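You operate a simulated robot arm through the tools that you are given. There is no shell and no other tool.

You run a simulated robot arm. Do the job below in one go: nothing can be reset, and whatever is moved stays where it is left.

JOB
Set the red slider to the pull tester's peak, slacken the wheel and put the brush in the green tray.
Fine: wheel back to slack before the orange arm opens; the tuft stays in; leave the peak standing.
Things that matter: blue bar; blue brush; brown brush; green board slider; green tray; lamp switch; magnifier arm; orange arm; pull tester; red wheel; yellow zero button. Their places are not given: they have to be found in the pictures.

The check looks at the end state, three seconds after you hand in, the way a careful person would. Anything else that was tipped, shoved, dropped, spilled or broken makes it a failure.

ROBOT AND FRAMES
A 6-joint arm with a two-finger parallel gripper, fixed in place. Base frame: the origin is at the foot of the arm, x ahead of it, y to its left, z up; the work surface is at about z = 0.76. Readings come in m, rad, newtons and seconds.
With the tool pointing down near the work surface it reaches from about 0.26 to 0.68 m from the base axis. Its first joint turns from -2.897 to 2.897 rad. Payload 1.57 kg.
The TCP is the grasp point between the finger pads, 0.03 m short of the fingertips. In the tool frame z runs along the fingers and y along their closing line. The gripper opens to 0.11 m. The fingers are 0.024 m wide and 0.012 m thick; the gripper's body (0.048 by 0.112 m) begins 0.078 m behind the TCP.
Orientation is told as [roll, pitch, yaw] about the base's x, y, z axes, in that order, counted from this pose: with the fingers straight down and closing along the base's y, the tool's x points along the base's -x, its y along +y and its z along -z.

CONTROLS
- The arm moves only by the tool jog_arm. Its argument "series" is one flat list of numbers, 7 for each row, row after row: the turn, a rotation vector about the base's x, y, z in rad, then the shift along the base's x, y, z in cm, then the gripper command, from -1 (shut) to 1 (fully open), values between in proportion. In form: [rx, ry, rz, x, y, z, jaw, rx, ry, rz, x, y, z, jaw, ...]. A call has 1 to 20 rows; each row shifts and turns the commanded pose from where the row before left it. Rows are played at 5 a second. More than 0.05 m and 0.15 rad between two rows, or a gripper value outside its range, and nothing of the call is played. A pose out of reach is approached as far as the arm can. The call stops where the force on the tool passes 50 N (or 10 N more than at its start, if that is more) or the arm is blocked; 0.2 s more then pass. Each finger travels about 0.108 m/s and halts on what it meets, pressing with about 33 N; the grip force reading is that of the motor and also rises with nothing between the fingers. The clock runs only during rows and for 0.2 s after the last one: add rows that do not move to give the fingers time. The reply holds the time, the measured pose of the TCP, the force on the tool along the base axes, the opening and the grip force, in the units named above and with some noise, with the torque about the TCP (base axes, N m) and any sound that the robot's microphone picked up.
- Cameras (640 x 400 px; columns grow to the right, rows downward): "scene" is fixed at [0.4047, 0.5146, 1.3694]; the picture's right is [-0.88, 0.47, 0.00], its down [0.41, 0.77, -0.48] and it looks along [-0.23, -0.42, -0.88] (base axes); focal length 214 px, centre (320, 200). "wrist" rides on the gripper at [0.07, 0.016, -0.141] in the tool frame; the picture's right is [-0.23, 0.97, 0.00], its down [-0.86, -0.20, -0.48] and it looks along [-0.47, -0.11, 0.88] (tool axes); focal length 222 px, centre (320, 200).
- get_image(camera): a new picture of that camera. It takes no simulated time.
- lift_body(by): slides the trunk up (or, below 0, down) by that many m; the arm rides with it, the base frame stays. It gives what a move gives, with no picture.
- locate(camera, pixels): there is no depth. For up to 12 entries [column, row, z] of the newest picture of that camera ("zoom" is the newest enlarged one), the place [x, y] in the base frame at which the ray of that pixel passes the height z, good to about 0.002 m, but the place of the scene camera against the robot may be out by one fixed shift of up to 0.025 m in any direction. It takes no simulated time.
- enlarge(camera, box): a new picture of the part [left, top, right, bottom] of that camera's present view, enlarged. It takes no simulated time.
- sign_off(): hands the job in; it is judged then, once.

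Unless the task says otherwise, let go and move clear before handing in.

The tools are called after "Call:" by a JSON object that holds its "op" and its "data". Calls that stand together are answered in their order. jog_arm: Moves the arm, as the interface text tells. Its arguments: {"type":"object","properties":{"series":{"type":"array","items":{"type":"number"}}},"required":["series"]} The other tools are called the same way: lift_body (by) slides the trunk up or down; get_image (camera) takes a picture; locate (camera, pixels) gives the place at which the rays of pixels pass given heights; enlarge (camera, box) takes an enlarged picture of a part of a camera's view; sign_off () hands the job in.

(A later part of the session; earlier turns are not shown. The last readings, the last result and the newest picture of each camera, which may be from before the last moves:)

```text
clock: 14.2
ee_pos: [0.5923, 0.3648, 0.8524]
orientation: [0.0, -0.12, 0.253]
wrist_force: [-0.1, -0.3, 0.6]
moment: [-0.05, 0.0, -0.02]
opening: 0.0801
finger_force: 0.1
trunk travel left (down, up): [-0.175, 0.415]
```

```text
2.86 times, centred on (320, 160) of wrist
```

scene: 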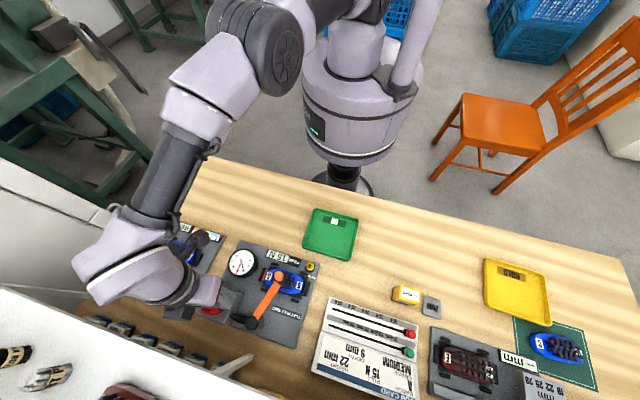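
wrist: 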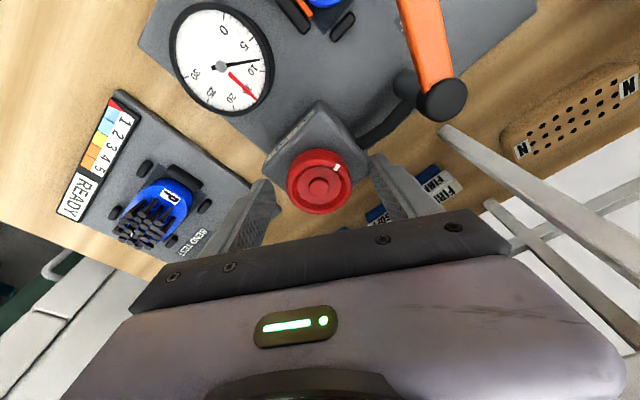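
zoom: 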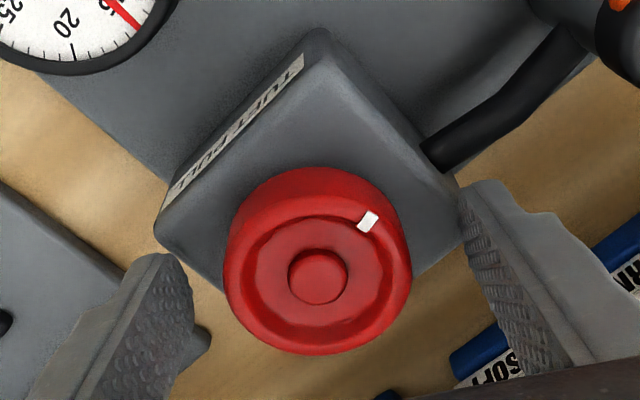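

The wheel holds at 8 N when released. Regripping and turning another 0.9 rad counter-clockwise.

Call:
{"op": "jog_arm", "data": {"series": [0, 0, 0, 0, 0, -0.1, 0.2, 0, 0, 0, 0, 0, 0, 0.0, 0, 0, 0, 0, 0, 0, -0.2, 0, 0, 0, 0, 0, 0, -0.4, 0, 0, 0.1, 0.01, -0.03, 0, -0.4, 0, 0, 0.1, 0.01, -0.03, 0, -0.4, 0, 0, 0.1, 0.013, -0.027, 0, -0.4, 0, 0, 0.1, 0.015, -0.026, 0, -0.4, 0, 0, 0.1, 0.018, -0.024, 0, -0.4, 0, 0, 0.1, 0.02, -0.022, 0, -0.4, 0, 0, 0.1, 0.022, -0.02, 0, -0.4, 0, 0, 0.1, 0.024, -0.018, 0, -0.4, 0, 0, 0.1, 0.026, -0.015, 0, -0.4, 0, 0, 0, 0, 0, 0, -0.4]}}

Call:
{"op": "enlarge", "data": {"camera": "scene", "box": [228, 246, 258, 278]}}

Call:
{"op": "get_image", "data": {"camera": "wrist"}}

```text
clock: 17.2
ee_pos: [0.5931, 0.3625, 0.8515]
orientation: [0.001, -0.121, 1.153]
wrist_force: [-4.5, -0.3, -4.2]
moment: [-0.29, 0.02, 0.0]
opening: 0.0496
finger_force: 45.3
trunk travel left (down, up): [-0.175, 0.415]
```

```text
12.50 times, centred on (243, 262) of scene
```

zoom: 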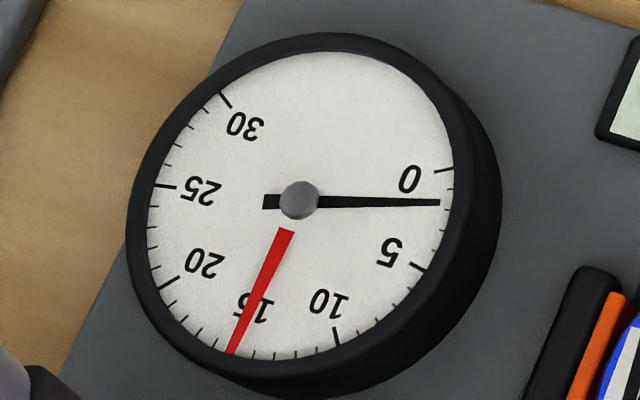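

```text
taken
```

wrist: 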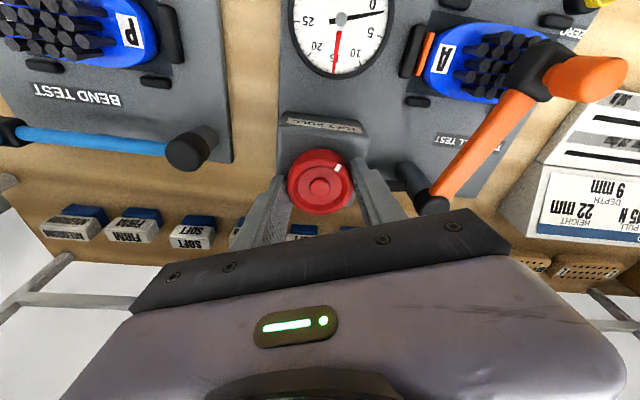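

Live needle about 1.5–2 N. Continuing 0.25 rad to slack, watching the torque for a stop.

Call:
{"op": "jog_arm", "data": {"series": [0, 0, 0.1, 0.027, -0.012, 0, -0.4, 0, 0, 0.1, 0.028, -0.01, 0, -0.4, 0, 0, 0.05, 0.014, -0.004, 0, -0.4, 0, 0, 0, 0, 0, 0, -0.4]}}

Call:
{"op": "enlarge", "data": {"camera": "scene", "box": [228, 246, 258, 278]}}

Call:
{"op": "enlarge", "data": {"camera": "wrist", "box": [240, 0, 440, 220]}}

```text
clock: 18.2
ee_pos: [0.5938, 0.3626, 0.8512]
orientation: [0.0, -0.12, 1.402]
wrist_force: [-8.9, 2.6, -6.5]
moment: [0.38, 0.36, 0.02]
opening: 0.0497
finger_force: 45.8
trunk travel left (down, up): [-0.175, 0.415]
```

```text
12.50 times, centred on (243, 262) of scene
```

zoom: 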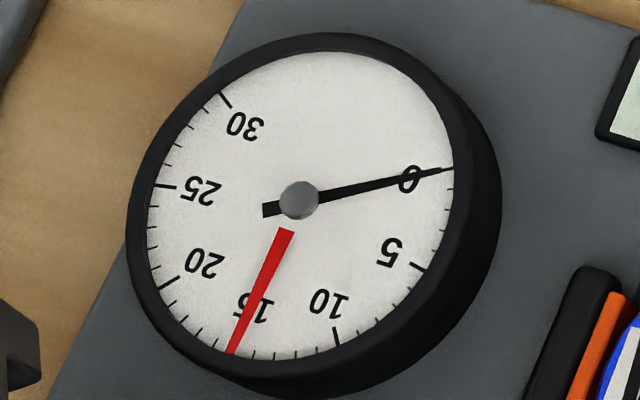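

```text
1.82 times, centred on (340, 110) of wrist
```

zoom: 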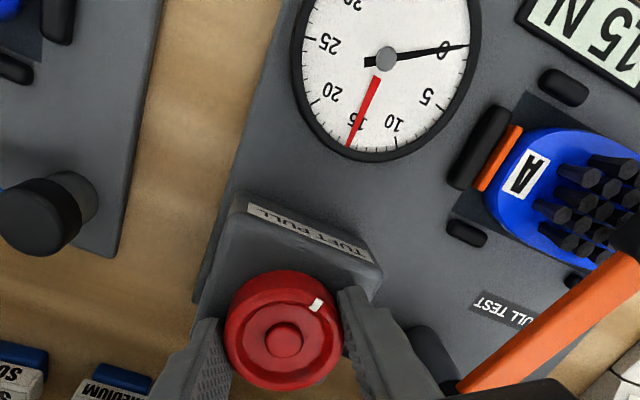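

The needle now points at the 0 tick. I'll add 0.08 rad to make sure it's against the slack end and compare the mark (wrist zoom (316,304)) relative to the fingers.

Call:
{"op": "jog_arm", "data": {"series": [0, 0, 0.04, 0.01, 0, 0, -0.4, 0, 0, 0.04, 0.01, 0, 0, -0.4, 0, 0, 0, 0, 0, 0, -0.4]}}

Call:
{"op": "enlarge", "data": {"camera": "scene", "box": [228, 246, 258, 278]}}

Call:
{"op": "enlarge", "data": {"camera": "wrist", "box": [240, 0, 440, 220]}}

```text
clock: 19.0
ee_pos: [0.5934, 0.3627, 0.8521]
orientation: [0.001, -0.118, 1.481]
wrist_force: [-12.9, 2.3, -8.1]
moment: [0.46, -0.05, 0.07]
opening: 0.0497
finger_force: 45.0
trunk travel left (down, up): [-0.175, 0.415]
```

```text
12.50 times, centred on (243, 262) of scene
```

zoom: 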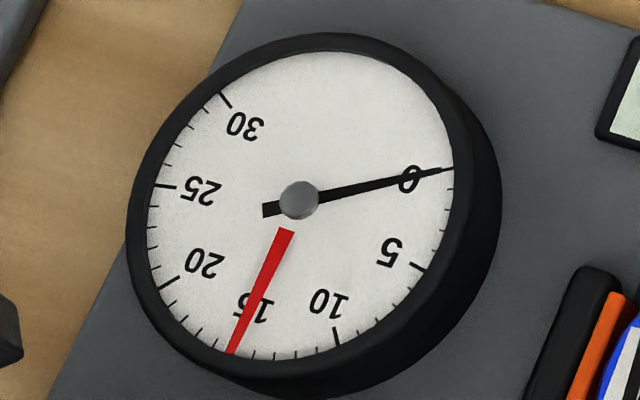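

```text
1.82 times, centred on (340, 110) of wrist
```

zoom: 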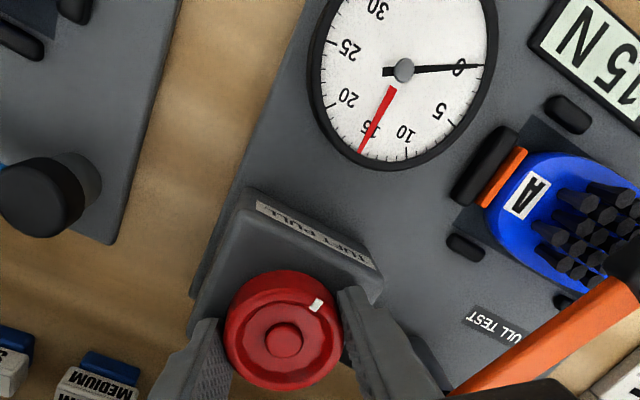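

Needle stays on 0 and a small torque (0.07 N·m) has appeared, so the wheel is at slack with the peak hand and display still at 15. I'll open, rise clear and straighten the tool.

Call:
{"op": "jog_arm", "data": {"series": [0, 0, 0, 0, 0, 0, 0.0, 0, 0, 0, 0, 0, 0, 0.4545, 0, 0, 0, 0, 0, 1.0, 0.4545, 0, 0, 0, 0, 0, 2.5, 0.4545, 0, 0, -0.1, -1.0, -0.5, 3.0, 0.4545, 0, 0, -0.15, -2.0, 0, 2.0, 0.4545, 0, 0, -0.15, -2.0, 0, 0, 0.4545, 0, 0, -0.15, -2.0, 0, 0, 0.4545, 0, 0, -0.15, -1.0, 0, 0, 0.4545, 0, 0, 0, 0, 0, 0, 0.4545]}}

Call:
{"op": "get_image", "data": {"camera": "wrist"}}

Call:
{"op": "get_image", "data": {"camera": "scene"}}

Call:
{"op": "enlarge", "data": {"camera": "scene", "box": [190, 235, 340, 345]}}

```text
clock: 21.2
ee_pos: [0.5143, 0.3569, 0.9368]
orientation: [0.0, -0.121, 0.783]
wrist_force: [-0.2, -0.5, 0.6]
moment: [0.0, -0.02, 0.01]
opening: 0.0799
finger_force: 0.1
trunk travel left (down, up): [-0.175, 0.415]
```

```text
taken
```

wrist: 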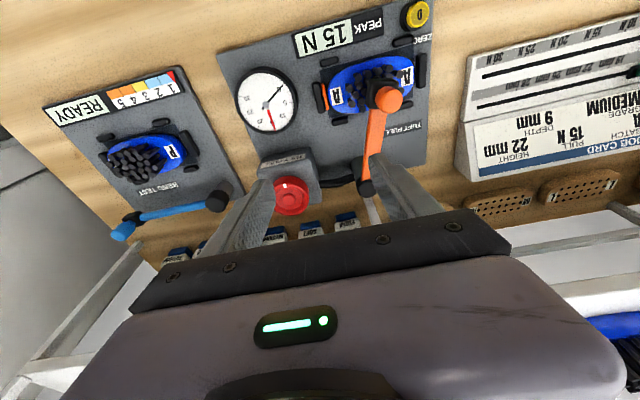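

```text
taken
```

scene: 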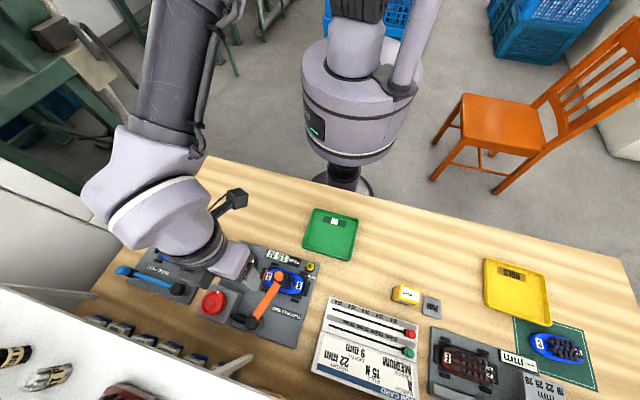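

```text
3.64 times, centred on (265, 290) of scene
```

zoom: 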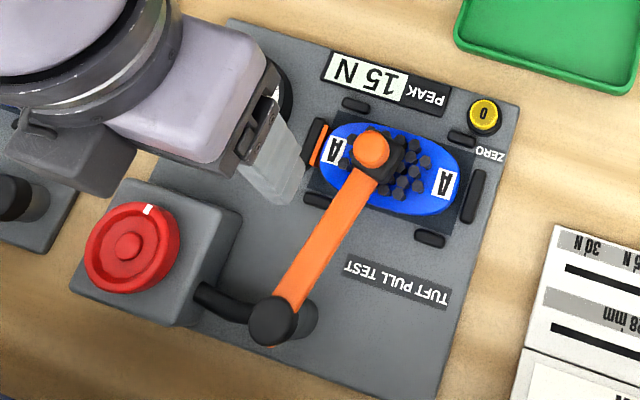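

Wheel mark now points toward the robot side and the needle is on 0. I'll check the wheel mark angle, dial, and the orange arm geometry in close-ups.

Call:
{"op": "enlarge", "data": {"camera": "wrist", "box": [250, 140, 346, 220]}}

Call:
{"op": "locate", "data": {"camera": "zoom", "pixels": [[320, 200, 0.838]]}}

Call:
{"op": "enlarge", "data": {"camera": "wrist", "box": [310, 40, 450, 200]}}

Call:
{"op": "enlarge", "data": {"camera": "wrist", "box": [230, 60, 306, 140]}}

```text
5.00 times, centred on (298, 180) of wrist
```

zoom: 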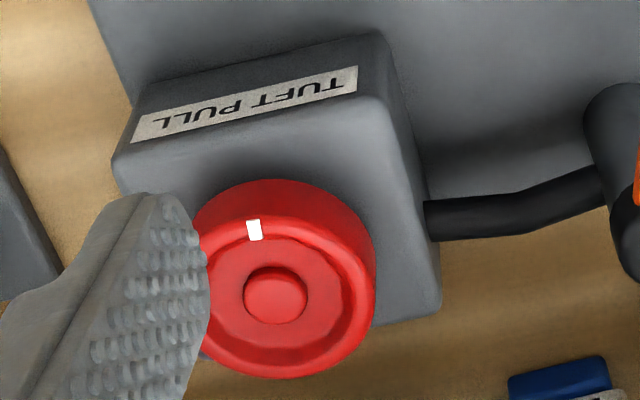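

```text
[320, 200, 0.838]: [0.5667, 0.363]
```

```text
2.50 times, centred on (380, 120) of wrist
```

zoom: 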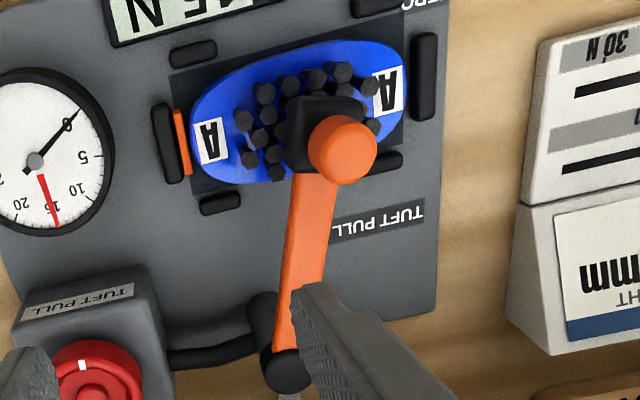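

```text
5.00 times, centred on (268, 100) of wrist
```

zoom: 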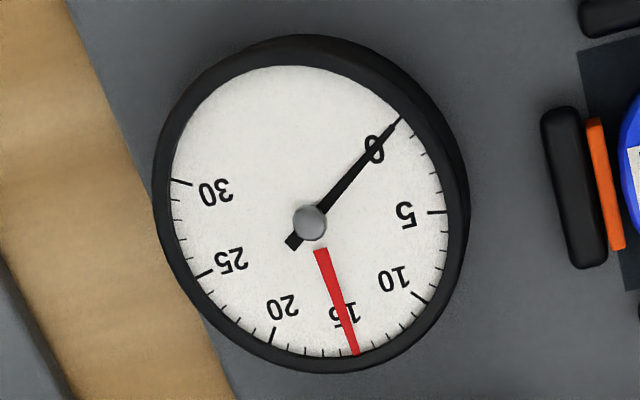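

The mark points straight to the robot side (its natural zero) and the needle is on 0: wheel is slack. Now I locate the knob of the orange arm and its pivot, calibrating the scene camera with the known hub.

Call:
{"op": "locate", "data": {"camera": "scene", "pixels": [[212, 302.4, 0.838], [279.3, 275.7, 0.87], [279.3, 275.7, 0.85], [279.3, 275.7, 0.83], [252, 322.5, 0.83], [252, 322.5, 0.81], [261, 320.5, 0.77], [313, 266, 0.79], [283, 281, 0.83]]}}

Call:
{"op": "locate", "data": {"camera": "wrist", "pixels": [[389.2, 99.2, 0.87], [389.2, 99.2, 0.85], [389.2, 99.2, 0.83], [367, 188, 0.83], [367, 188, 0.81], [418, 16, 0.79], [417, 14, 0.8]]}}

```text
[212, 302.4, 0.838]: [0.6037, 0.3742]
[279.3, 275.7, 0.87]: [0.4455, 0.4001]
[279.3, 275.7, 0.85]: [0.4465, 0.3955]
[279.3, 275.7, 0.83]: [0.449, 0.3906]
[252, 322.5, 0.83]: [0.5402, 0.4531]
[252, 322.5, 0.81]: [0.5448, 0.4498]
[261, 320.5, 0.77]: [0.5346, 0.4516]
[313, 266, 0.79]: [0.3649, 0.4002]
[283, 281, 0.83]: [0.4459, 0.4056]
```

```text
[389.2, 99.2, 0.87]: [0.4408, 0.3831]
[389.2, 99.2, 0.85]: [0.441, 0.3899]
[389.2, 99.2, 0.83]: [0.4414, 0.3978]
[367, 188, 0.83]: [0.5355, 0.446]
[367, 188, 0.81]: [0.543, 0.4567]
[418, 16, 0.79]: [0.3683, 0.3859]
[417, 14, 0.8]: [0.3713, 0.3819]
```

Knob centre triangulates to about (0.442, 0.386, z≈0.86), pivot (0.533, 0.441), arm length ≈0.107. I'll straighten the tool and move over the knob at a safe height for a closer look.

Call:
{"op": "jog_arm", "data": {"series": [-0.0846, 0.0851, 0, -1.5, 0.5, 1.3, 0.4545, 0, 0, -0.12, -2.5, 1.0, 0, 0.4545, 0, 0, -0.115, -2.5, 1.0, 0, 0.4545, 0, 0, 0, -0.7, 0.4, 0, 0.4545, 0, 0, 0, 0, 0, 0, 0.4545]}}

Call:
{"op": "get_image", "data": {"camera": "wrist"}}

Call:
{"op": "enlarge", "data": {"camera": "wrist", "box": [220, 90, 420, 230]}}

Call:
{"op": "enlarge", "data": {"camera": "scene", "box": [190, 235, 340, 345]}}

```text
clock: 22.4
ee_pos: [0.4432, 0.3857, 0.9492]
orientation: [0.0, 0.0, 0.546]
wrist_force: [0.1, -0.8, -0.3]
moment: [-0.01, -0.01, -0.02]
opening: 0.0798
finger_force: 0.2
trunk travel left (down, up): [-0.175, 0.415]
```

```text
taken
```

wrist: 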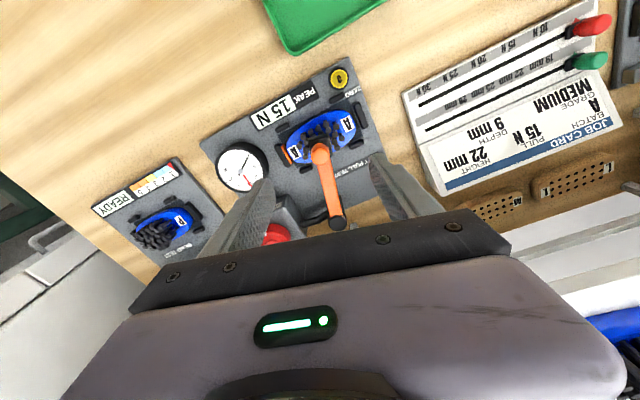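

```text
2.86 times, centred on (320, 160) of wrist
```

zoom: 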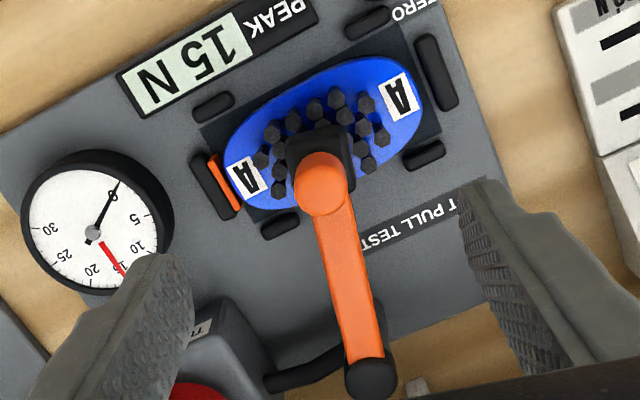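

```text
3.64 times, centred on (265, 290) of scene
```

zoom: 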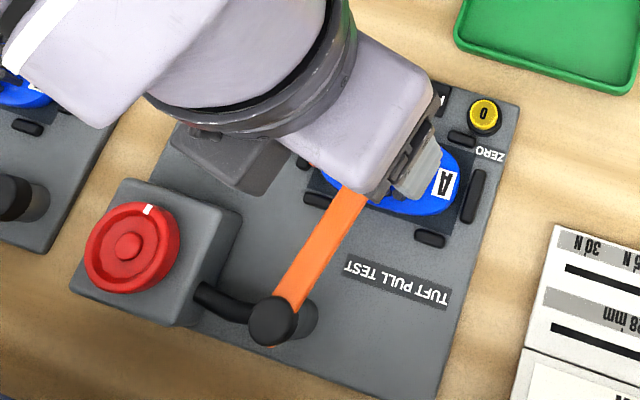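

Knob at zoom (320,183) is nearly under the tool axis. Refining its place from this view.

Call:
{"op": "locate", "data": {"camera": "zoom", "pixels": [[320, 183, 0.88], [320, 183, 0.87], [320, 183, 0.86], [320, 183, 0.85], [294, 185, 0.865], [347, 185, 0.865], [370, 375, 0.84], [320, 150, 0.83], [375, 120, 0.8], [355, 350, 0.83]]}}

```text
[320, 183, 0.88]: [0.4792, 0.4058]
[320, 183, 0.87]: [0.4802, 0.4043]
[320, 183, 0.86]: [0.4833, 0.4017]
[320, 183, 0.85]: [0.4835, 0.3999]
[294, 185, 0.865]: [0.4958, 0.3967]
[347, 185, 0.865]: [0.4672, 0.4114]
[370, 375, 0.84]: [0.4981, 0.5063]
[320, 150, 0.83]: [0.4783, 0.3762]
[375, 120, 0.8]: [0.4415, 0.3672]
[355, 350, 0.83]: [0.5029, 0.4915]
```

Those used the scene zoom by mistake; I'll repeat with the wrist picture pixels.

Call:
{"op": "locate", "data": {"camera": "wrist", "pixels": [[320, 154, 0.88], [320, 154, 0.87], [320, 154, 0.86], [320, 154, 0.85], [310.5, 154.5, 0.865], [329.5, 154.5, 0.865], [337.5, 221, 0.84], [337.5, 221, 0.83], [331, 213, 0.82], [319, 144, 0.83]]}}

```text
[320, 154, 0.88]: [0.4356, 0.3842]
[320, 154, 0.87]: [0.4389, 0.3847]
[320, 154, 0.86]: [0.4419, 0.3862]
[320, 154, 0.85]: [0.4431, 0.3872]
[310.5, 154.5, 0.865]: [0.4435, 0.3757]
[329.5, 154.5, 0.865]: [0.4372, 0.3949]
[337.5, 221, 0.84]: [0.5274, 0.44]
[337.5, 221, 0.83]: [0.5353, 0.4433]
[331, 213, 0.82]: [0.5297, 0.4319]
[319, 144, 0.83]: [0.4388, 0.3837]
```

Both views agree on the knob: (0.4415, 0.3863), top ≈0.865, 20 mm wide. I'll come down over it with jaws at 5 cm, tips at about z=0.846, and close gently.

Call:
{"op": "jog_arm", "data": {"series": [0, 0, 0, -0.15, 0.05, -2.0, -0.09, 0, 0, 0, 0, 0, -2.0, -0.09, 0, 0, 0, 0, 0, -2.0, -0.09, 0, 0, 0, 0, 0, -1.3, -0.09, 0, 0, 0, 0, 0, 0, -0.09]}}

Call:
{"op": "get_image", "data": {"camera": "wrist"}}

Call:
{"op": "enlarge", "data": {"camera": "wrist", "box": [220, 110, 420, 230]}}

```text
clock: 23.6
ee_pos: [0.441, 0.3851, 0.8767]
orientation: [0.0, 0.001, 0.549]
wrist_force: [0.5, 0.2, -0.2]
moment: [-0.01, -0.02, 0.02]
opening: 0.0502
finger_force: 0.1
trunk travel left (down, up): [-0.175, 0.415]
```

```text
taken
```

wrist: 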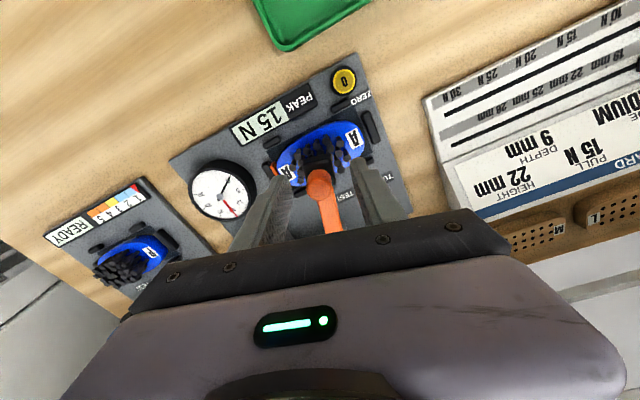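

```text
3.20 times, centred on (320, 170) of wrist
```

zoom: 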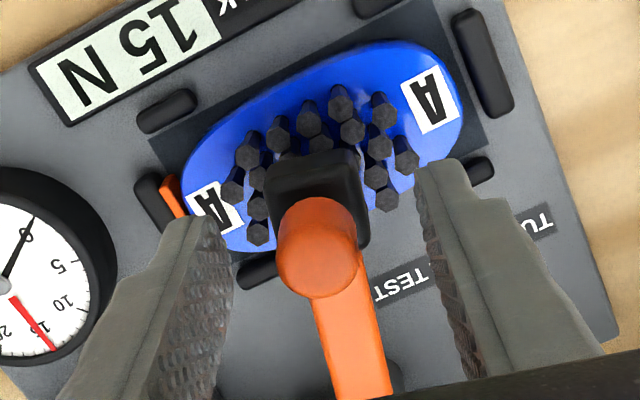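

The knob at zoom (318,235) sits midway between the fingertips. Closing on it gently and reading the force.

Call:
{"op": "jog_arm", "data": {"series": [0, 0, 0, 0, 0, 0, -0.3, 0, 0, 0, 0, 0, 0, -0.5, 0, 0, 0, 0, 0, 0, -0.7, 0, 0, 0, 0, 0, 0, -0.7]}}

Call:
{"op": "enlarge", "data": {"camera": "wrist", "box": [220, 110, 420, 230]}}

```text
clock: 24.6
ee_pos: [0.4407, 0.386, 0.8774]
orientation: [0.0, -0.001, 0.547]
wrist_force: [-0.8, 0.3, -0.5]
moment: [0.03, 0.03, 0.04]
opening: 0.019
finger_force: 33.0
trunk travel left (down, up): [-0.175, 0.415]
```

```text
3.20 times, centred on (320, 170) of wrist
```

zoom: 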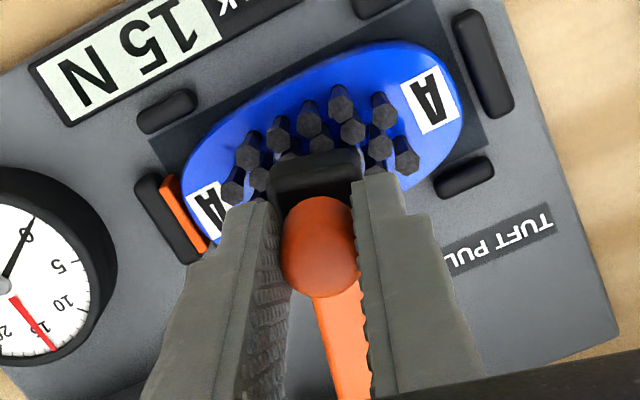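

Knob is held (19 mm, no side force). I'll try a 4 mm tangential swing toward the job card side and read the force.

Call:
{"op": "jog_arm", "data": {"series": [0, 0, -0.019, -0.104, 0.171, 0, -0.7, 0, 0, -0.019, -0.104, 0.171, 0, -0.7, 0, 0, 0, 0, 0, 0, -0.7]}}

Call:
{"op": "enlarge", "data": {"camera": "wrist", "box": [220, 110, 420, 230]}}

```text
clock: 25.4
ee_pos: [0.4385, 0.3882, 0.8775]
orientation: [0.0, 0.0, 0.51]
wrist_force: [-2.1, -1.6, 2.1]
moment: [-0.17, 0.22, -0.06]
opening: 0.0192
finger_force: 33.5
trunk travel left (down, up): [-0.175, 0.415]
```

```text
3.20 times, centred on (320, 170) of wrist
```

zoom: 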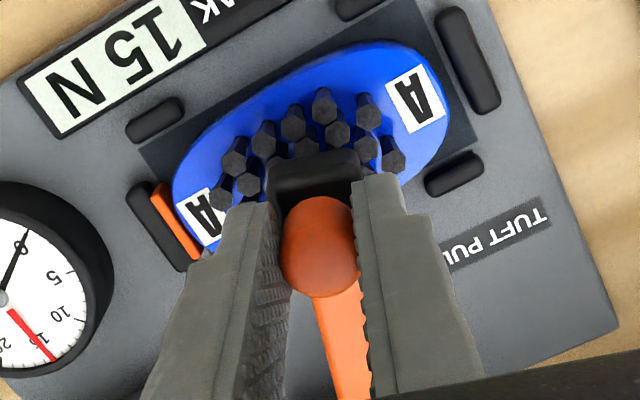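

It swings freely (about 2.5 N) and the dial stays at 0, so this is the opening direction. I'll follow the arc about the pivot for four 0.1 rad steps.

Call:
{"op": "jog_arm", "data": {"series": [0, 0, -0.1, -0.48, 0.97, 0, -0.7, 0, 0, -0.1, -0.38, 1.01, 0, -0.7, 0, 0, -0.1, -0.27, 1.04, 0, -0.7, 0, 0, -0.1, -0.18, 1.07, 0, -0.7, 0, 0, 0, 0, 0, 0, -0.7]}}

Call:
{"op": "get_image", "data": {"camera": "wrist"}}

Call:
{"op": "enlarge", "data": {"camera": "scene", "box": [190, 235, 340, 345]}}

```text
clock: 26.6
ee_pos: [0.4252, 0.4312, 0.8767]
orientation: [0.0, -0.001, 0.106]
wrist_force: [2.9, 0.3, 1.3]
moment: [0.01, -0.04, -0.01]
opening: 0.0192
finger_force: 32.9
trunk travel left (down, up): [-0.175, 0.415]
```

```text
taken
```

wrist: 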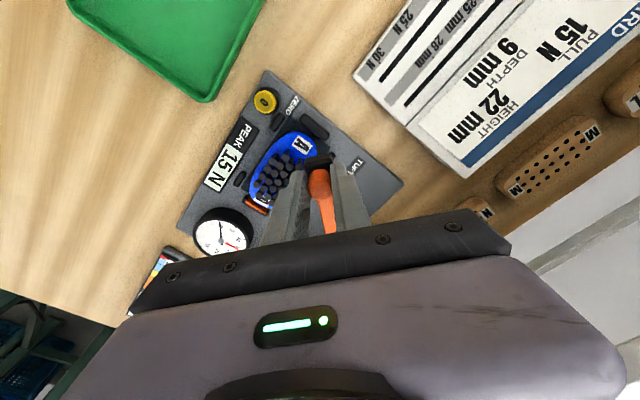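

```text
3.64 times, centred on (265, 290) of scene
```

zoom: 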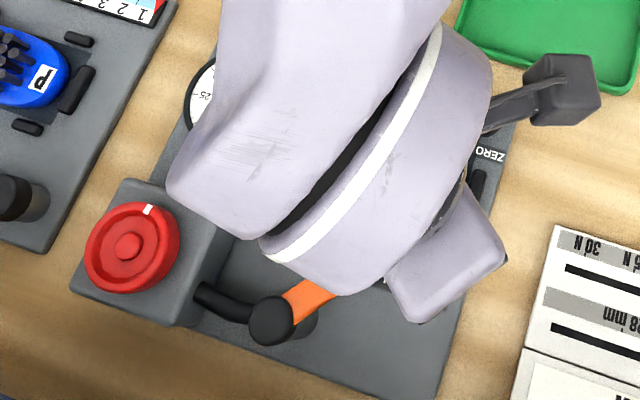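

The arm is following well with ~3 N. Continuing the arc six more steps.

Call:
{"op": "jog_arm", "data": {"series": [0, 0, -0.1, -0.06, 1.08, 0, -0.7, 0, 0, -0.1, 0.04, 1.08, 0, -0.7, 0, 0, -0.1, 0.16, 1.07, 0, -0.7, 0, 0, -0.1, 0.25, 1.04, 0, -0.7, 0, 0, -0.1, 0.36, 1.02, 0, -0.7, 0, 0, -0.1, 0.46, 0.98, 0, -0.7, 0, 0, 0, 0, 0, 0, -0.7]}}

Call:
{"op": "get_image", "data": {"camera": "wrist"}}

Call:
{"op": "get_image", "data": {"camera": "scene"}}

Call:
{"op": "enlarge", "data": {"camera": "scene", "box": [190, 235, 340, 345]}}

```text
clock: 28.2
ee_pos: [0.4381, 0.4929, 0.8774]
orientation: [0.001, 0.001, -0.492]
wrist_force: [3.3, -1.1, 1.8]
moment: [0.0, -0.08, 0.06]
opening: 0.0193
finger_force: 33.3
trunk travel left (down, up): [-0.175, 0.415]
```

```text
taken
```

wrist: 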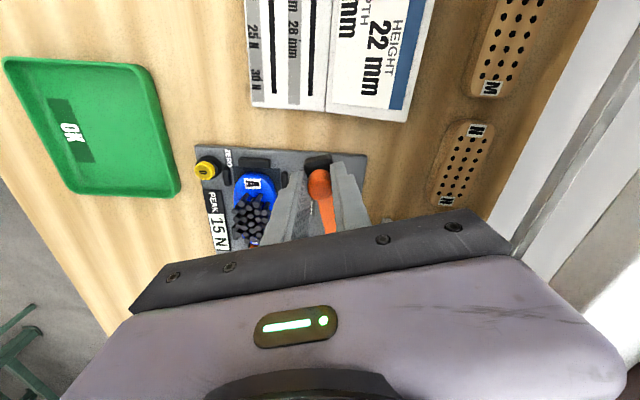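

```text
taken
```

scene: 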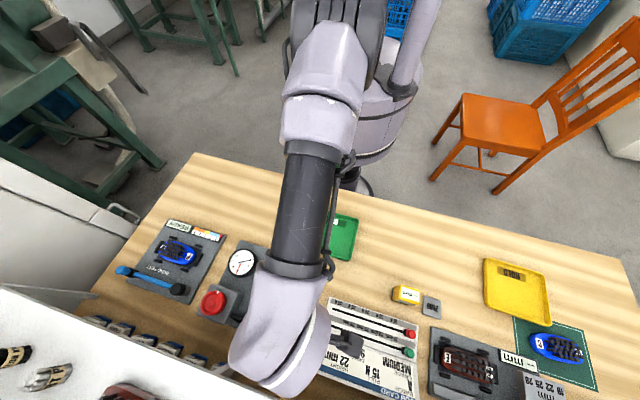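

```text
3.64 times, centred on (265, 290) of scene
```

zoom: 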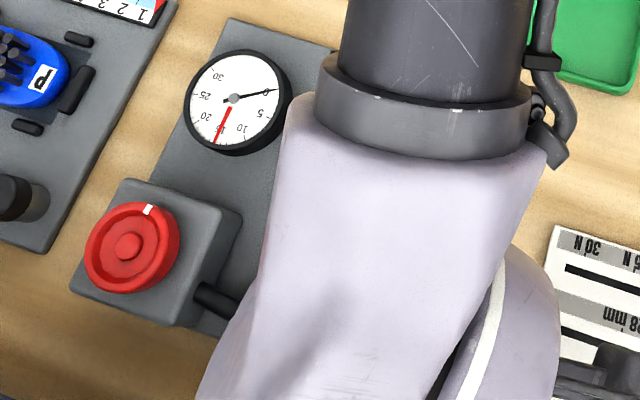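

About 62° open with ~3.5 N. Two more arc steps (keeping clear of the shelf), then check.

Call:
{"op": "jog_arm", "data": {"series": [0, 0, -0.1, 0.56, 0.92, 0, -0.7, 0, 0, -0.1, 0.64, 0.87, 0, -0.7, 0, 0, 0, 0, 0, 0, -0.7]}}

Call:
{"op": "get_image", "data": {"camera": "wrist"}}

Call:
{"op": "get_image", "data": {"camera": "scene"}}

```text
clock: 29.0
ee_pos: [0.4504, 0.5108, 0.8777]
orientation: [-0.002, 0.001, -0.691]
wrist_force: [3.3, 1.3, 3.8]
moment: [-0.12, -0.28, 0.19]
opening: 0.0192
finger_force: 33.1
trunk travel left (down, up): [-0.175, 0.415]
```

```text
taken
```

wrist: 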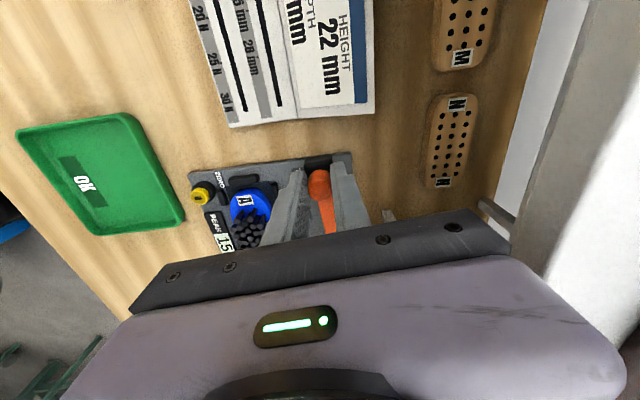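

```text
taken
```

scene: 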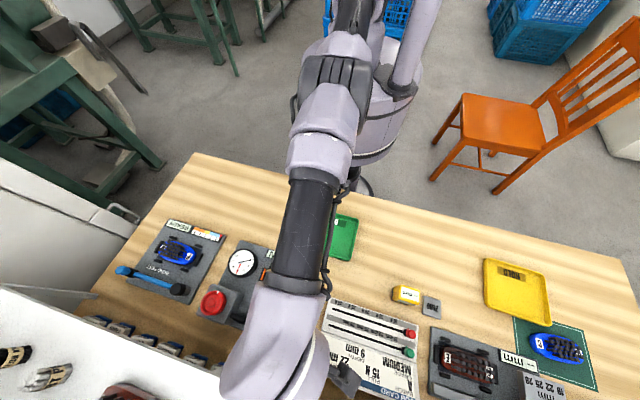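

Arm is ~73° open, forces low. I'll release the knob, rise, and pull back toward the robot to look at the result.

Call:
{"op": "jog_arm", "data": {"series": [0, 0, 0, 0, 0, 0, -0.4, 0, 0, 0, 0, 0, 0, -0.09, 0, 0, 0, 0, 0, 2.0, -0.09, 0, 0, 0, 0, 0, 4.0, -0.09, 0, 0, 0.1, -2.0, -2.5, 2.5, -0.09, 0, 0, 0.15, -2.5, -2.5, 0, 0.4, 0, 0, 0.15, -2.5, -2.5, 0, 0.4, 0, 0, 0.15, -2.5, -2.5, 0, 0.4, 0, 0, 0.15, -1, -1, 0, 0.4, 0, 0, 0.15, 0, 0, 0, 0.4, 0, 0, 0.15, 0, 0, 0, 0.4, 0, 0, 0, 0, 0, 0, 0.4]}}

Call:
{"op": "get_image", "data": {"camera": "wrist"}}

Call:
{"op": "get_image", "data": {"camera": "scene"}}

Call:
{"op": "enlarge", "data": {"camera": "scene", "box": [210, 235, 340, 345]}}

```text
clock: 31.6
ee_pos: [0.3448, 0.4011, 0.9624]
orientation: [0.0, -0.001, 0.311]
wrist_force: [0.6, 0.0, 0.3]
moment: [-0.01, -0.01, 0.03]
opening: 0.077
finger_force: 0.1
trunk travel left (down, up): [-0.175, 0.415]
```

```text
taken
```

wrist: 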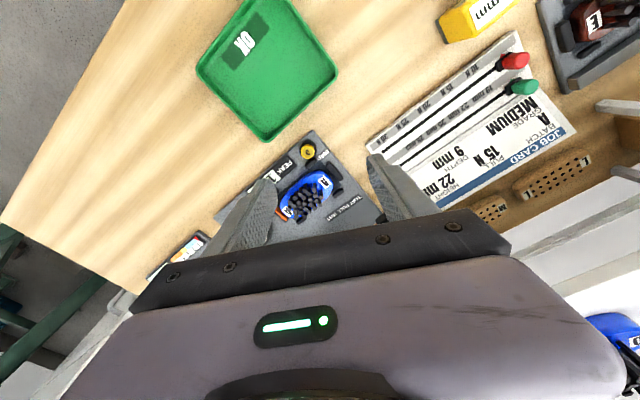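

```text
taken
```

scene: 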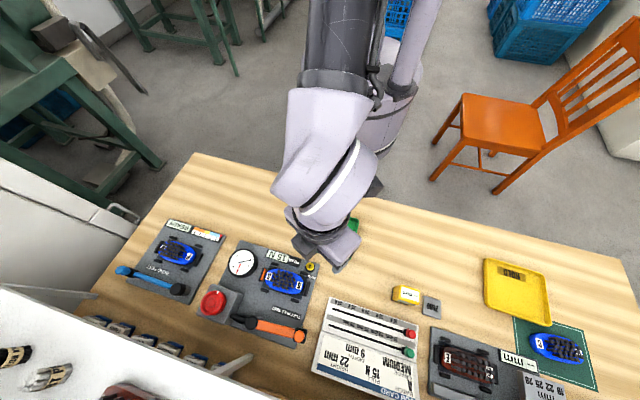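

```text
3.64 times, centred on (275, 290) of scene
```

zoom: 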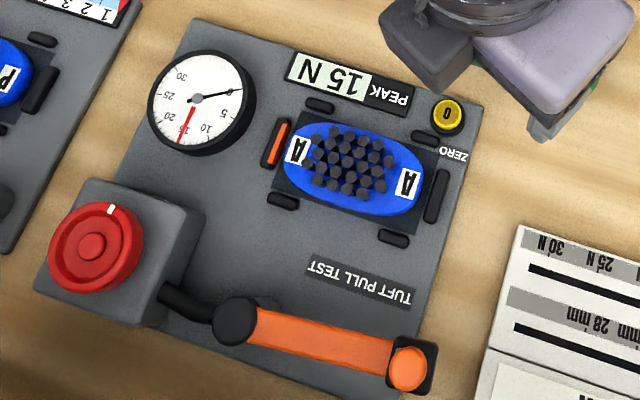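

The orange arm is open, wheel mark unchanged, needle 0, peak 15 N still shown, tufts all in. Now I look closely at the brush and its pegs for a grasp across its short axis.

Call:
{"op": "enlarge", "data": {"camera": "wrist", "box": [230, 130, 400, 236]}}

Call:
{"op": "enlarge", "data": {"camera": "scene", "box": [255, 255, 320, 305]}}

```text
3.76 times, centred on (315, 183) of wrist
```

zoom: 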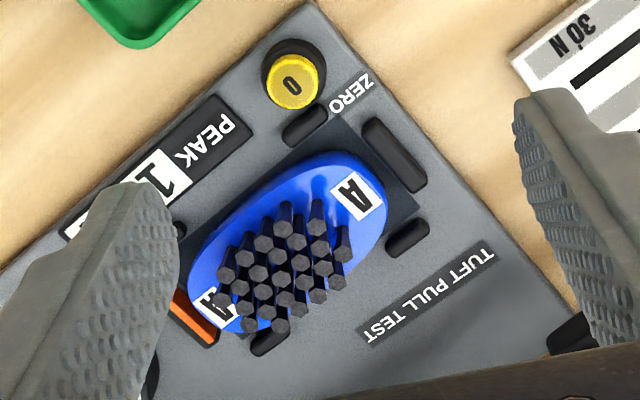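

```text
8.00 times, centred on (288, 280) of scene
```

zoom: 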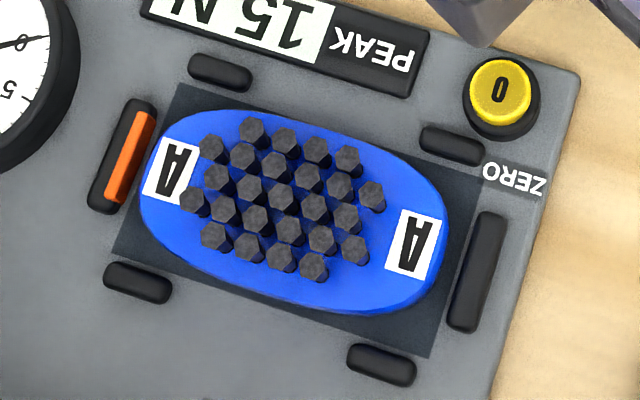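

Locating the two "A" labels and the brush sides in the wrist picture to get its axis, centre and width.

Call:
{"op": "locate", "data": {"camera": "wrist", "pixels": [[290.3, 210.9, 0.79], [326.4, 182.2, 0.79], [298, 183, 0.79], [322, 206, 0.79], [307.5, 154.5, 0.79], [311, 165.5, 0.78], [334, 173.5, 0.78], [338.4, 195.8, 0.78], [296, 223, 0.78]]}}

```text
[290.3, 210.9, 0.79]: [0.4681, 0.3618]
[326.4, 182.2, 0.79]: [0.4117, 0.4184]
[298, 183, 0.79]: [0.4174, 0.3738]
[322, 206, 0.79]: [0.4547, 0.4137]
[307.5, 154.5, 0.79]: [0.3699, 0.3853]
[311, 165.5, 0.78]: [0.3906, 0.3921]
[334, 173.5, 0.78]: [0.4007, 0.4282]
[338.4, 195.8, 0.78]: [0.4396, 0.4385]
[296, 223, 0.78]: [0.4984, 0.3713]
```

The brush's long axis runs along (−0.707, 0.707) with centre ≈(0.440, 0.390). I'll turn the jaws across its short side (yaw −0.785) and move above it for a check picture.

Call:
{"op": "jog_arm", "data": {"series": [0, 0, -0.137, 1.2, -0.14, 0, 0.5, 0, 0, -0.137, 1.2, -0.14, 0, 0.5, 0, 0, -0.137, 1.2, -0.14, 0, 0.5, 0, 0, -0.137, 1.2, -0.14, 0, 0.5, 0, 0, -0.137, 1.2, -0.14, -0.5, 0.5, 0, 0, -0.137, 1.2, -0.14, -0.5, 0.5, 0, 0, -0.137, 1.2, -0.14, -0.5, 0.5, 0, 0, -0.137, 1.12, -0.13, -0.5, 0.5, 0, 0, 0, 0, 0, 0, 0.5]}}

Call:
{"op": "get_image", "data": {"camera": "wrist"}}

Call:
{"op": "enlarge", "data": {"camera": "wrist", "box": [220, 80, 420, 220]}}

Call:
{"op": "get_image", "data": {"camera": "scene"}}

```text
clock: 33.6
ee_pos: [0.4408, 0.389, 0.9423]
orientation: [0.0, 0.0, -0.79]
wrist_force: [0.0, 0.2, -0.2]
moment: [0.03, 0.01, 0.02]
opening: 0.0824
finger_force: 0.1
trunk travel left (down, up): [-0.175, 0.415]
```

```text
taken
```

wrist: 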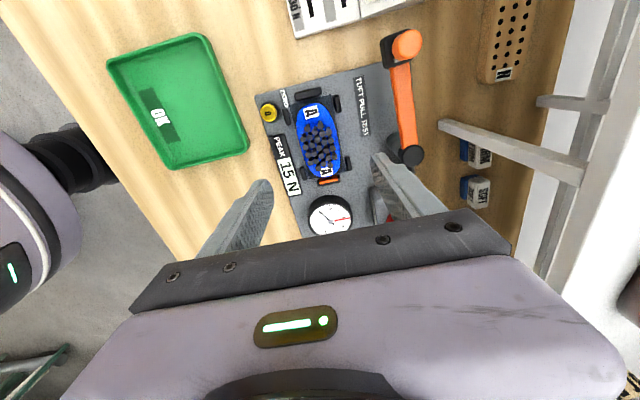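

```text
2.86 times, centred on (320, 150) of wrist
```

zoom: 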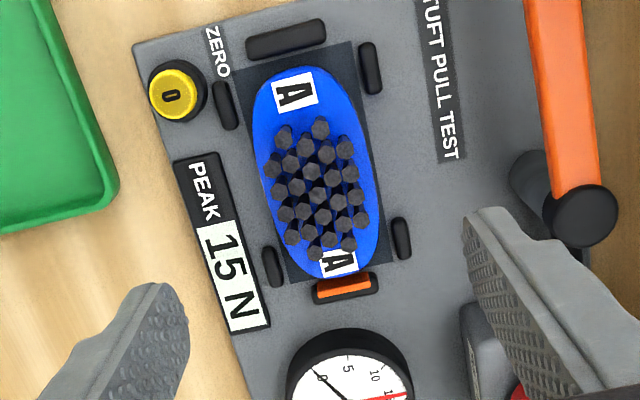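

```text
taken
```

scene: 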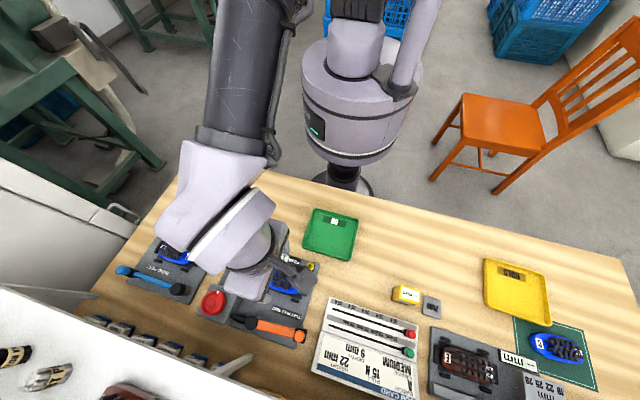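

Nice aligned view: brush centre at zoom (318,175), PEAK display edge close on the left. I'll locate labels, sides, display edge and pegs in this picture to get heights.

Call:
{"op": "locate", "data": {"camera": "wrist", "pixels": [[311.3, 113.3, 0.8], [311.3, 113.3, 0.79], [326.3, 172.7, 0.8], [326.3, 172.7, 0.79], [281.5, 133.2, 0.79], [281.5, 133.2, 0.78], [300, 144, 0.785], [340.5, 142, 0.785], [287, 149, 0.785], [305, 193, 0.785]]}}

```text
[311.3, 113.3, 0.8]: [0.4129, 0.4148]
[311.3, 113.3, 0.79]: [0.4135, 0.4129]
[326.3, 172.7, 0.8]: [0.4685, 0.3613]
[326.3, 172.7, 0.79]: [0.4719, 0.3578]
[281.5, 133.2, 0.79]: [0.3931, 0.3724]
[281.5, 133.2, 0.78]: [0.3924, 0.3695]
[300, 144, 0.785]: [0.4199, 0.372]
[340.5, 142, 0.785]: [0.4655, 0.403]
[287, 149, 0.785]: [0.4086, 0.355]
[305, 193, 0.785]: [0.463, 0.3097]
```

Label surface ≈0.792, display top ≈0.778; the tool is already centred (brush sides 300/340 px around column 320). I'll narrow to 7 cm and go down part-way, then check.

Call:
{"op": "jog_arm", "data": {"series": [0, 0, 0, 0, 0, -3, 0.2727, 0, 0, 0, 0, 0, -3, 0.2727, 0, 0, 0, 0, 0, -2.5, 0.2727, 0, 0, 0, 0, 0, -2, 0.2727, 0, 0, 0, 0, 0, 0, 0.2727]}}

Call:
{"op": "get_image", "data": {"camera": "wrist"}}

Call:
{"op": "enlarge", "data": {"camera": "wrist", "box": [220, 90, 420, 230]}}

```text
clock: 34.8
ee_pos: [0.4405, 0.3909, 0.8372]
orientation: [0.0, 0.001, -0.788]
wrist_force: [-0.2, 0.4, 1.1]
moment: [0.0, 0.01, -0.02]
opening: 0.0699
finger_force: 0.0
trunk travel left (down, up): [-0.175, 0.415]
```

```text
taken
```

wrist: 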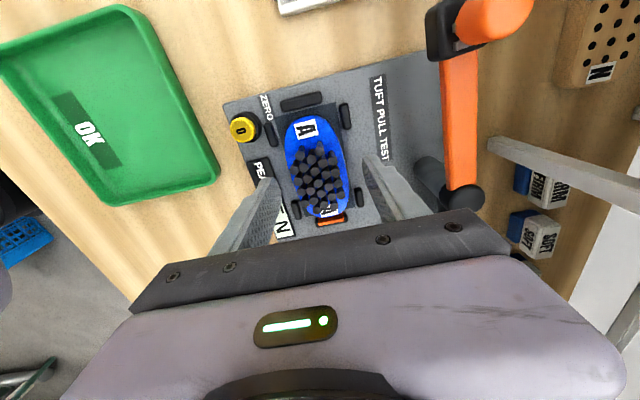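

```text
2.86 times, centred on (320, 160) of wrist
```

zoom: 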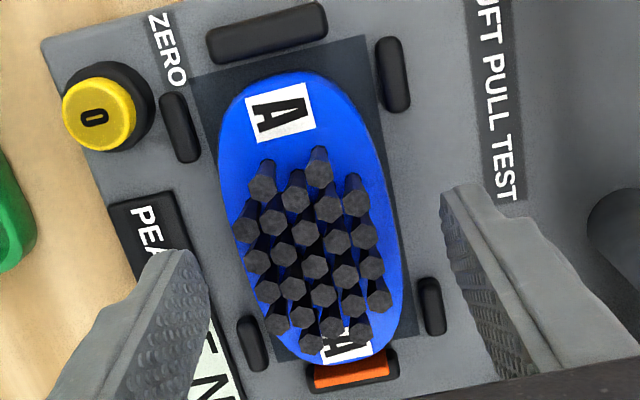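

Brush is slightly left/up of the grip point; I'll correct by ~1–2 mm and lower until the tips are near z≈0.777, just over the plate.

Call:
{"op": "jog_arm", "data": {"series": [0, 0, 0, -0.2, 0.05, -1.0, 0.2727, 0, 0, 0, 0, 0, -1.0, 0.2727, 0, 0, 0, 0, 0, -0.5, 0.2727, 0, 0, 0, 0, 0, -0.4, 0.2727, 0, 0, 0, 0, 0, 0, 0.2727]}}

Call:
{"op": "enlarge", "data": {"camera": "wrist", "box": [220, 90, 420, 230]}}

```text
clock: 36.0
ee_pos: [0.4392, 0.3902, 0.8074]
orientation: [0.002, -0.001, -0.787]
wrist_force: [-0.7, 0.4, 0.4]
moment: [-0.02, -0.03, 0.05]
opening: 0.07
finger_force: 0.0
trunk travel left (down, up): [-0.175, 0.415]
```

```text
2.86 times, centred on (320, 160) of wrist
```

zoom: 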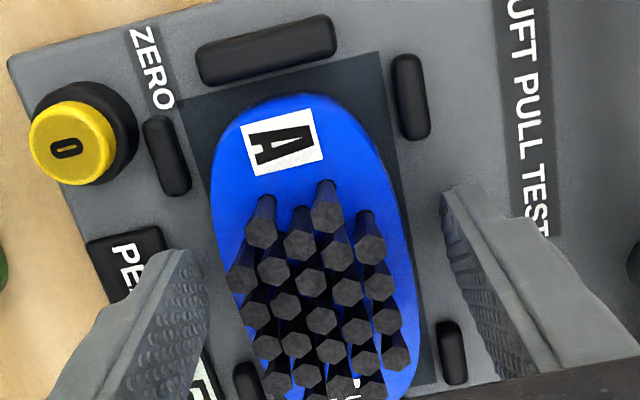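

No contact yet. I'll lower another 3 mm while watching force, then close on the brush body.

Call:
{"op": "jog_arm", "data": {"series": [0, 0, 0, 0, 0, -0.2, 0.2727, 0, 0, 0, 0, 0, -0.2, 0.2727, 0, 0, 0, 0, 0, 0, 0.2727]}}

```text
clock: 36.8
ee_pos: [0.4371, 0.3908, 0.8043]
orientation: [-0.001, 0.0, -0.788]
wrist_force: [0.1, -0.4, -0.1]
moment: [0.03, 0.01, -0.01]
opening: 0.07
finger_force: 0.1
trunk travel left (down, up): [-0.175, 0.415]
```

Still free at tip height ≈0.774. Closing step by step on the brush body.

Call:
{"op": "jog_arm", "data": {"series": [0, 0, 0, 0, 0, 0, 0.15, 0, 0, 0, 0, 0, 0, 0.05, 0, 0, 0, 0, 0, 0, -0.05, 0, 0, 0, 0, 0, 0, -0.15, 0, 0, 0, 0, 0, 0, -0.25, 0, 0, 0, 0, 0, 0, -0.25]}}

Call:
{"op": "get_image", "data": {"camera": "wrist"}}

Call:
{"op": "enlarge", "data": {"camera": "wrist", "box": [220, 90, 420, 230]}}

Call:
{"op": "enlarge", "data": {"camera": "scene", "box": [210, 235, 340, 345]}}

```text
clock: 38.2
ee_pos: [0.4384, 0.392, 0.8035]
orientation: [-0.001, 0.0, -0.787]
wrist_force: [-0.5, -0.2, 0.5]
moment: [0.0, -0.02, 0.02]
opening: 0.0509
finger_force: 32.9
trunk travel left (down, up): [-0.175, 0.415]
```

```text
taken
```

wrist: 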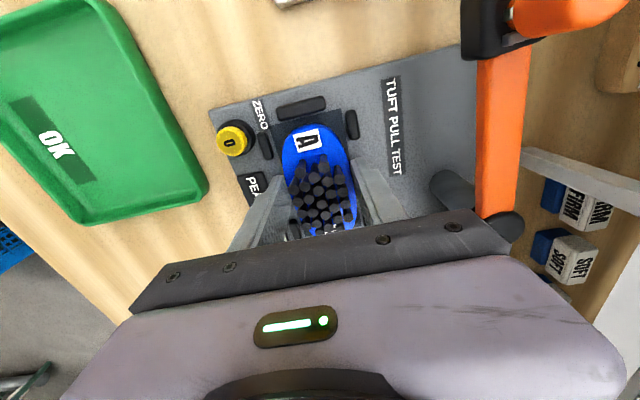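

```text
2.86 times, centred on (320, 160) of wrist
```

zoom: 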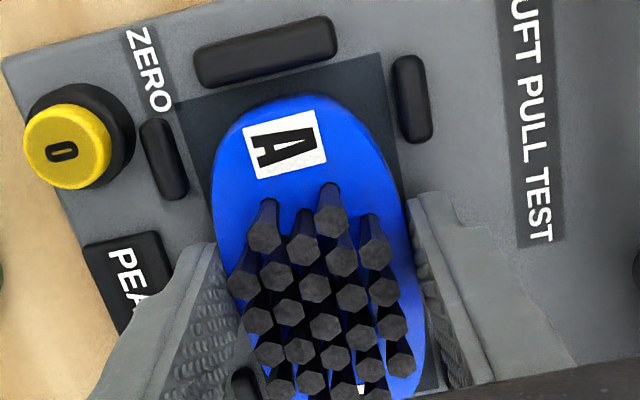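

```text
3.64 times, centred on (275, 290) of scene
```

zoom: 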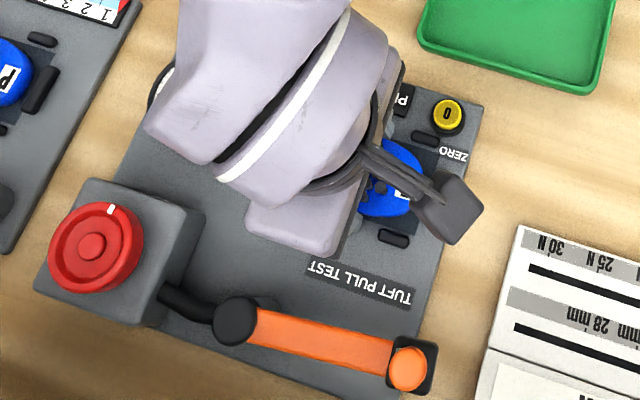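

Brush held at 51 mm with 33 N. Lifting straight up, slowly at first.

Call:
{"op": "jog_arm", "data": {"series": [0, 0, 0, 0, 0, 0.5, -0.3, 0, 0, 0, 0, 0, 1.0, -0.3, 0, 0, 0, 0, 0, 2.0, -0.3, 0, 0, 0, 0, 0, 3.0, -0.3, 0, 0, 0, 0, 0, 3.0, -0.3, 0, 0, 0, 0, 0, 0, -0.3]}}

Call:
{"op": "get_image", "data": {"camera": "wrist"}}

Call:
{"op": "get_image", "data": {"camera": "scene"}}

Call:
{"op": "enlarge", "data": {"camera": "scene", "box": [210, 190, 370, 330]}}

```text
clock: 39.6
ee_pos: [0.4374, 0.3912, 0.8996]
orientation: [0.0, 0.001, -0.787]
wrist_force: [0.1, -0.1, 0.6]
moment: [0.0, 0.01, -0.01]
opening: 0.0386
finger_force: 0.1
trunk travel left (down, up): [-0.175, 0.415]
```

```text
taken
```

wrist: 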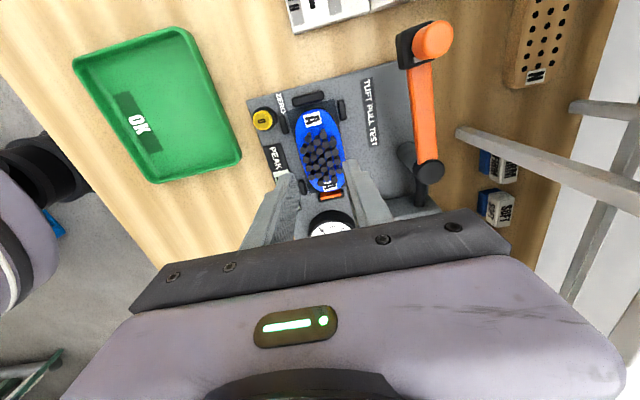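

```text
taken
```

scene: 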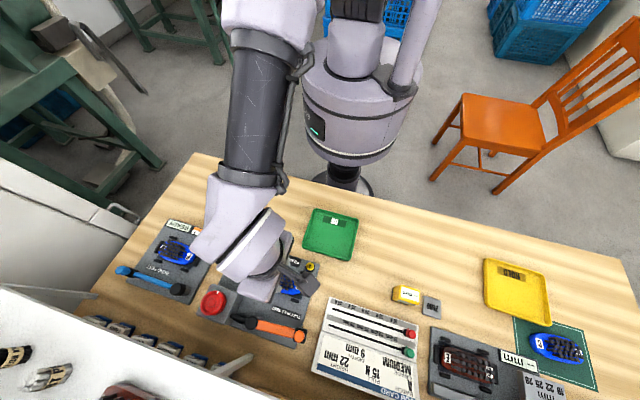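

```text
2.86 times, centred on (290, 260) of scene
```

zoom: 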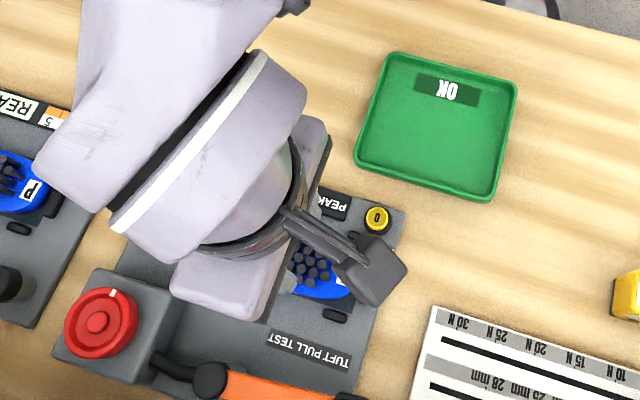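

The grip slipped off: opening fell to 38.6 mm and the brush is still seated on the tester. I'll look closely to see that it is undisturbed and how its sides are shaped.

Call:
{"op": "enlarge", "data": {"camera": "wrist", "box": [240, 80, 420, 210]}}

Call:
{"op": "enlarge", "data": {"camera": "wrist", "box": [285, 95, 355, 205]}}

```text
3.08 times, centred on (330, 145) of wrist
```

zoom: 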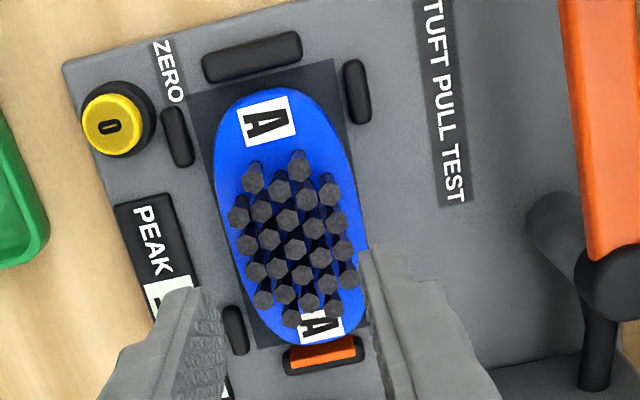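

```text
3.64 times, centred on (320, 150) of wrist
```

zoom: 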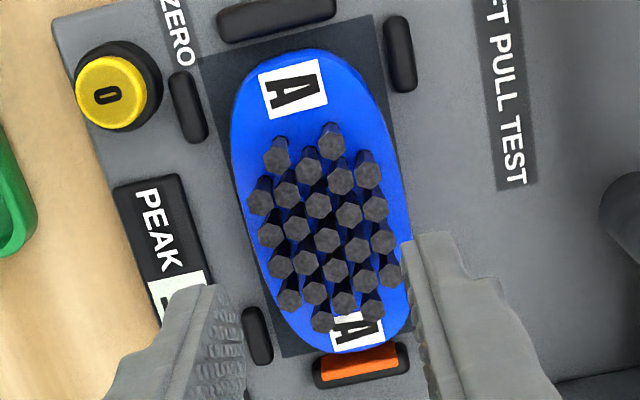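

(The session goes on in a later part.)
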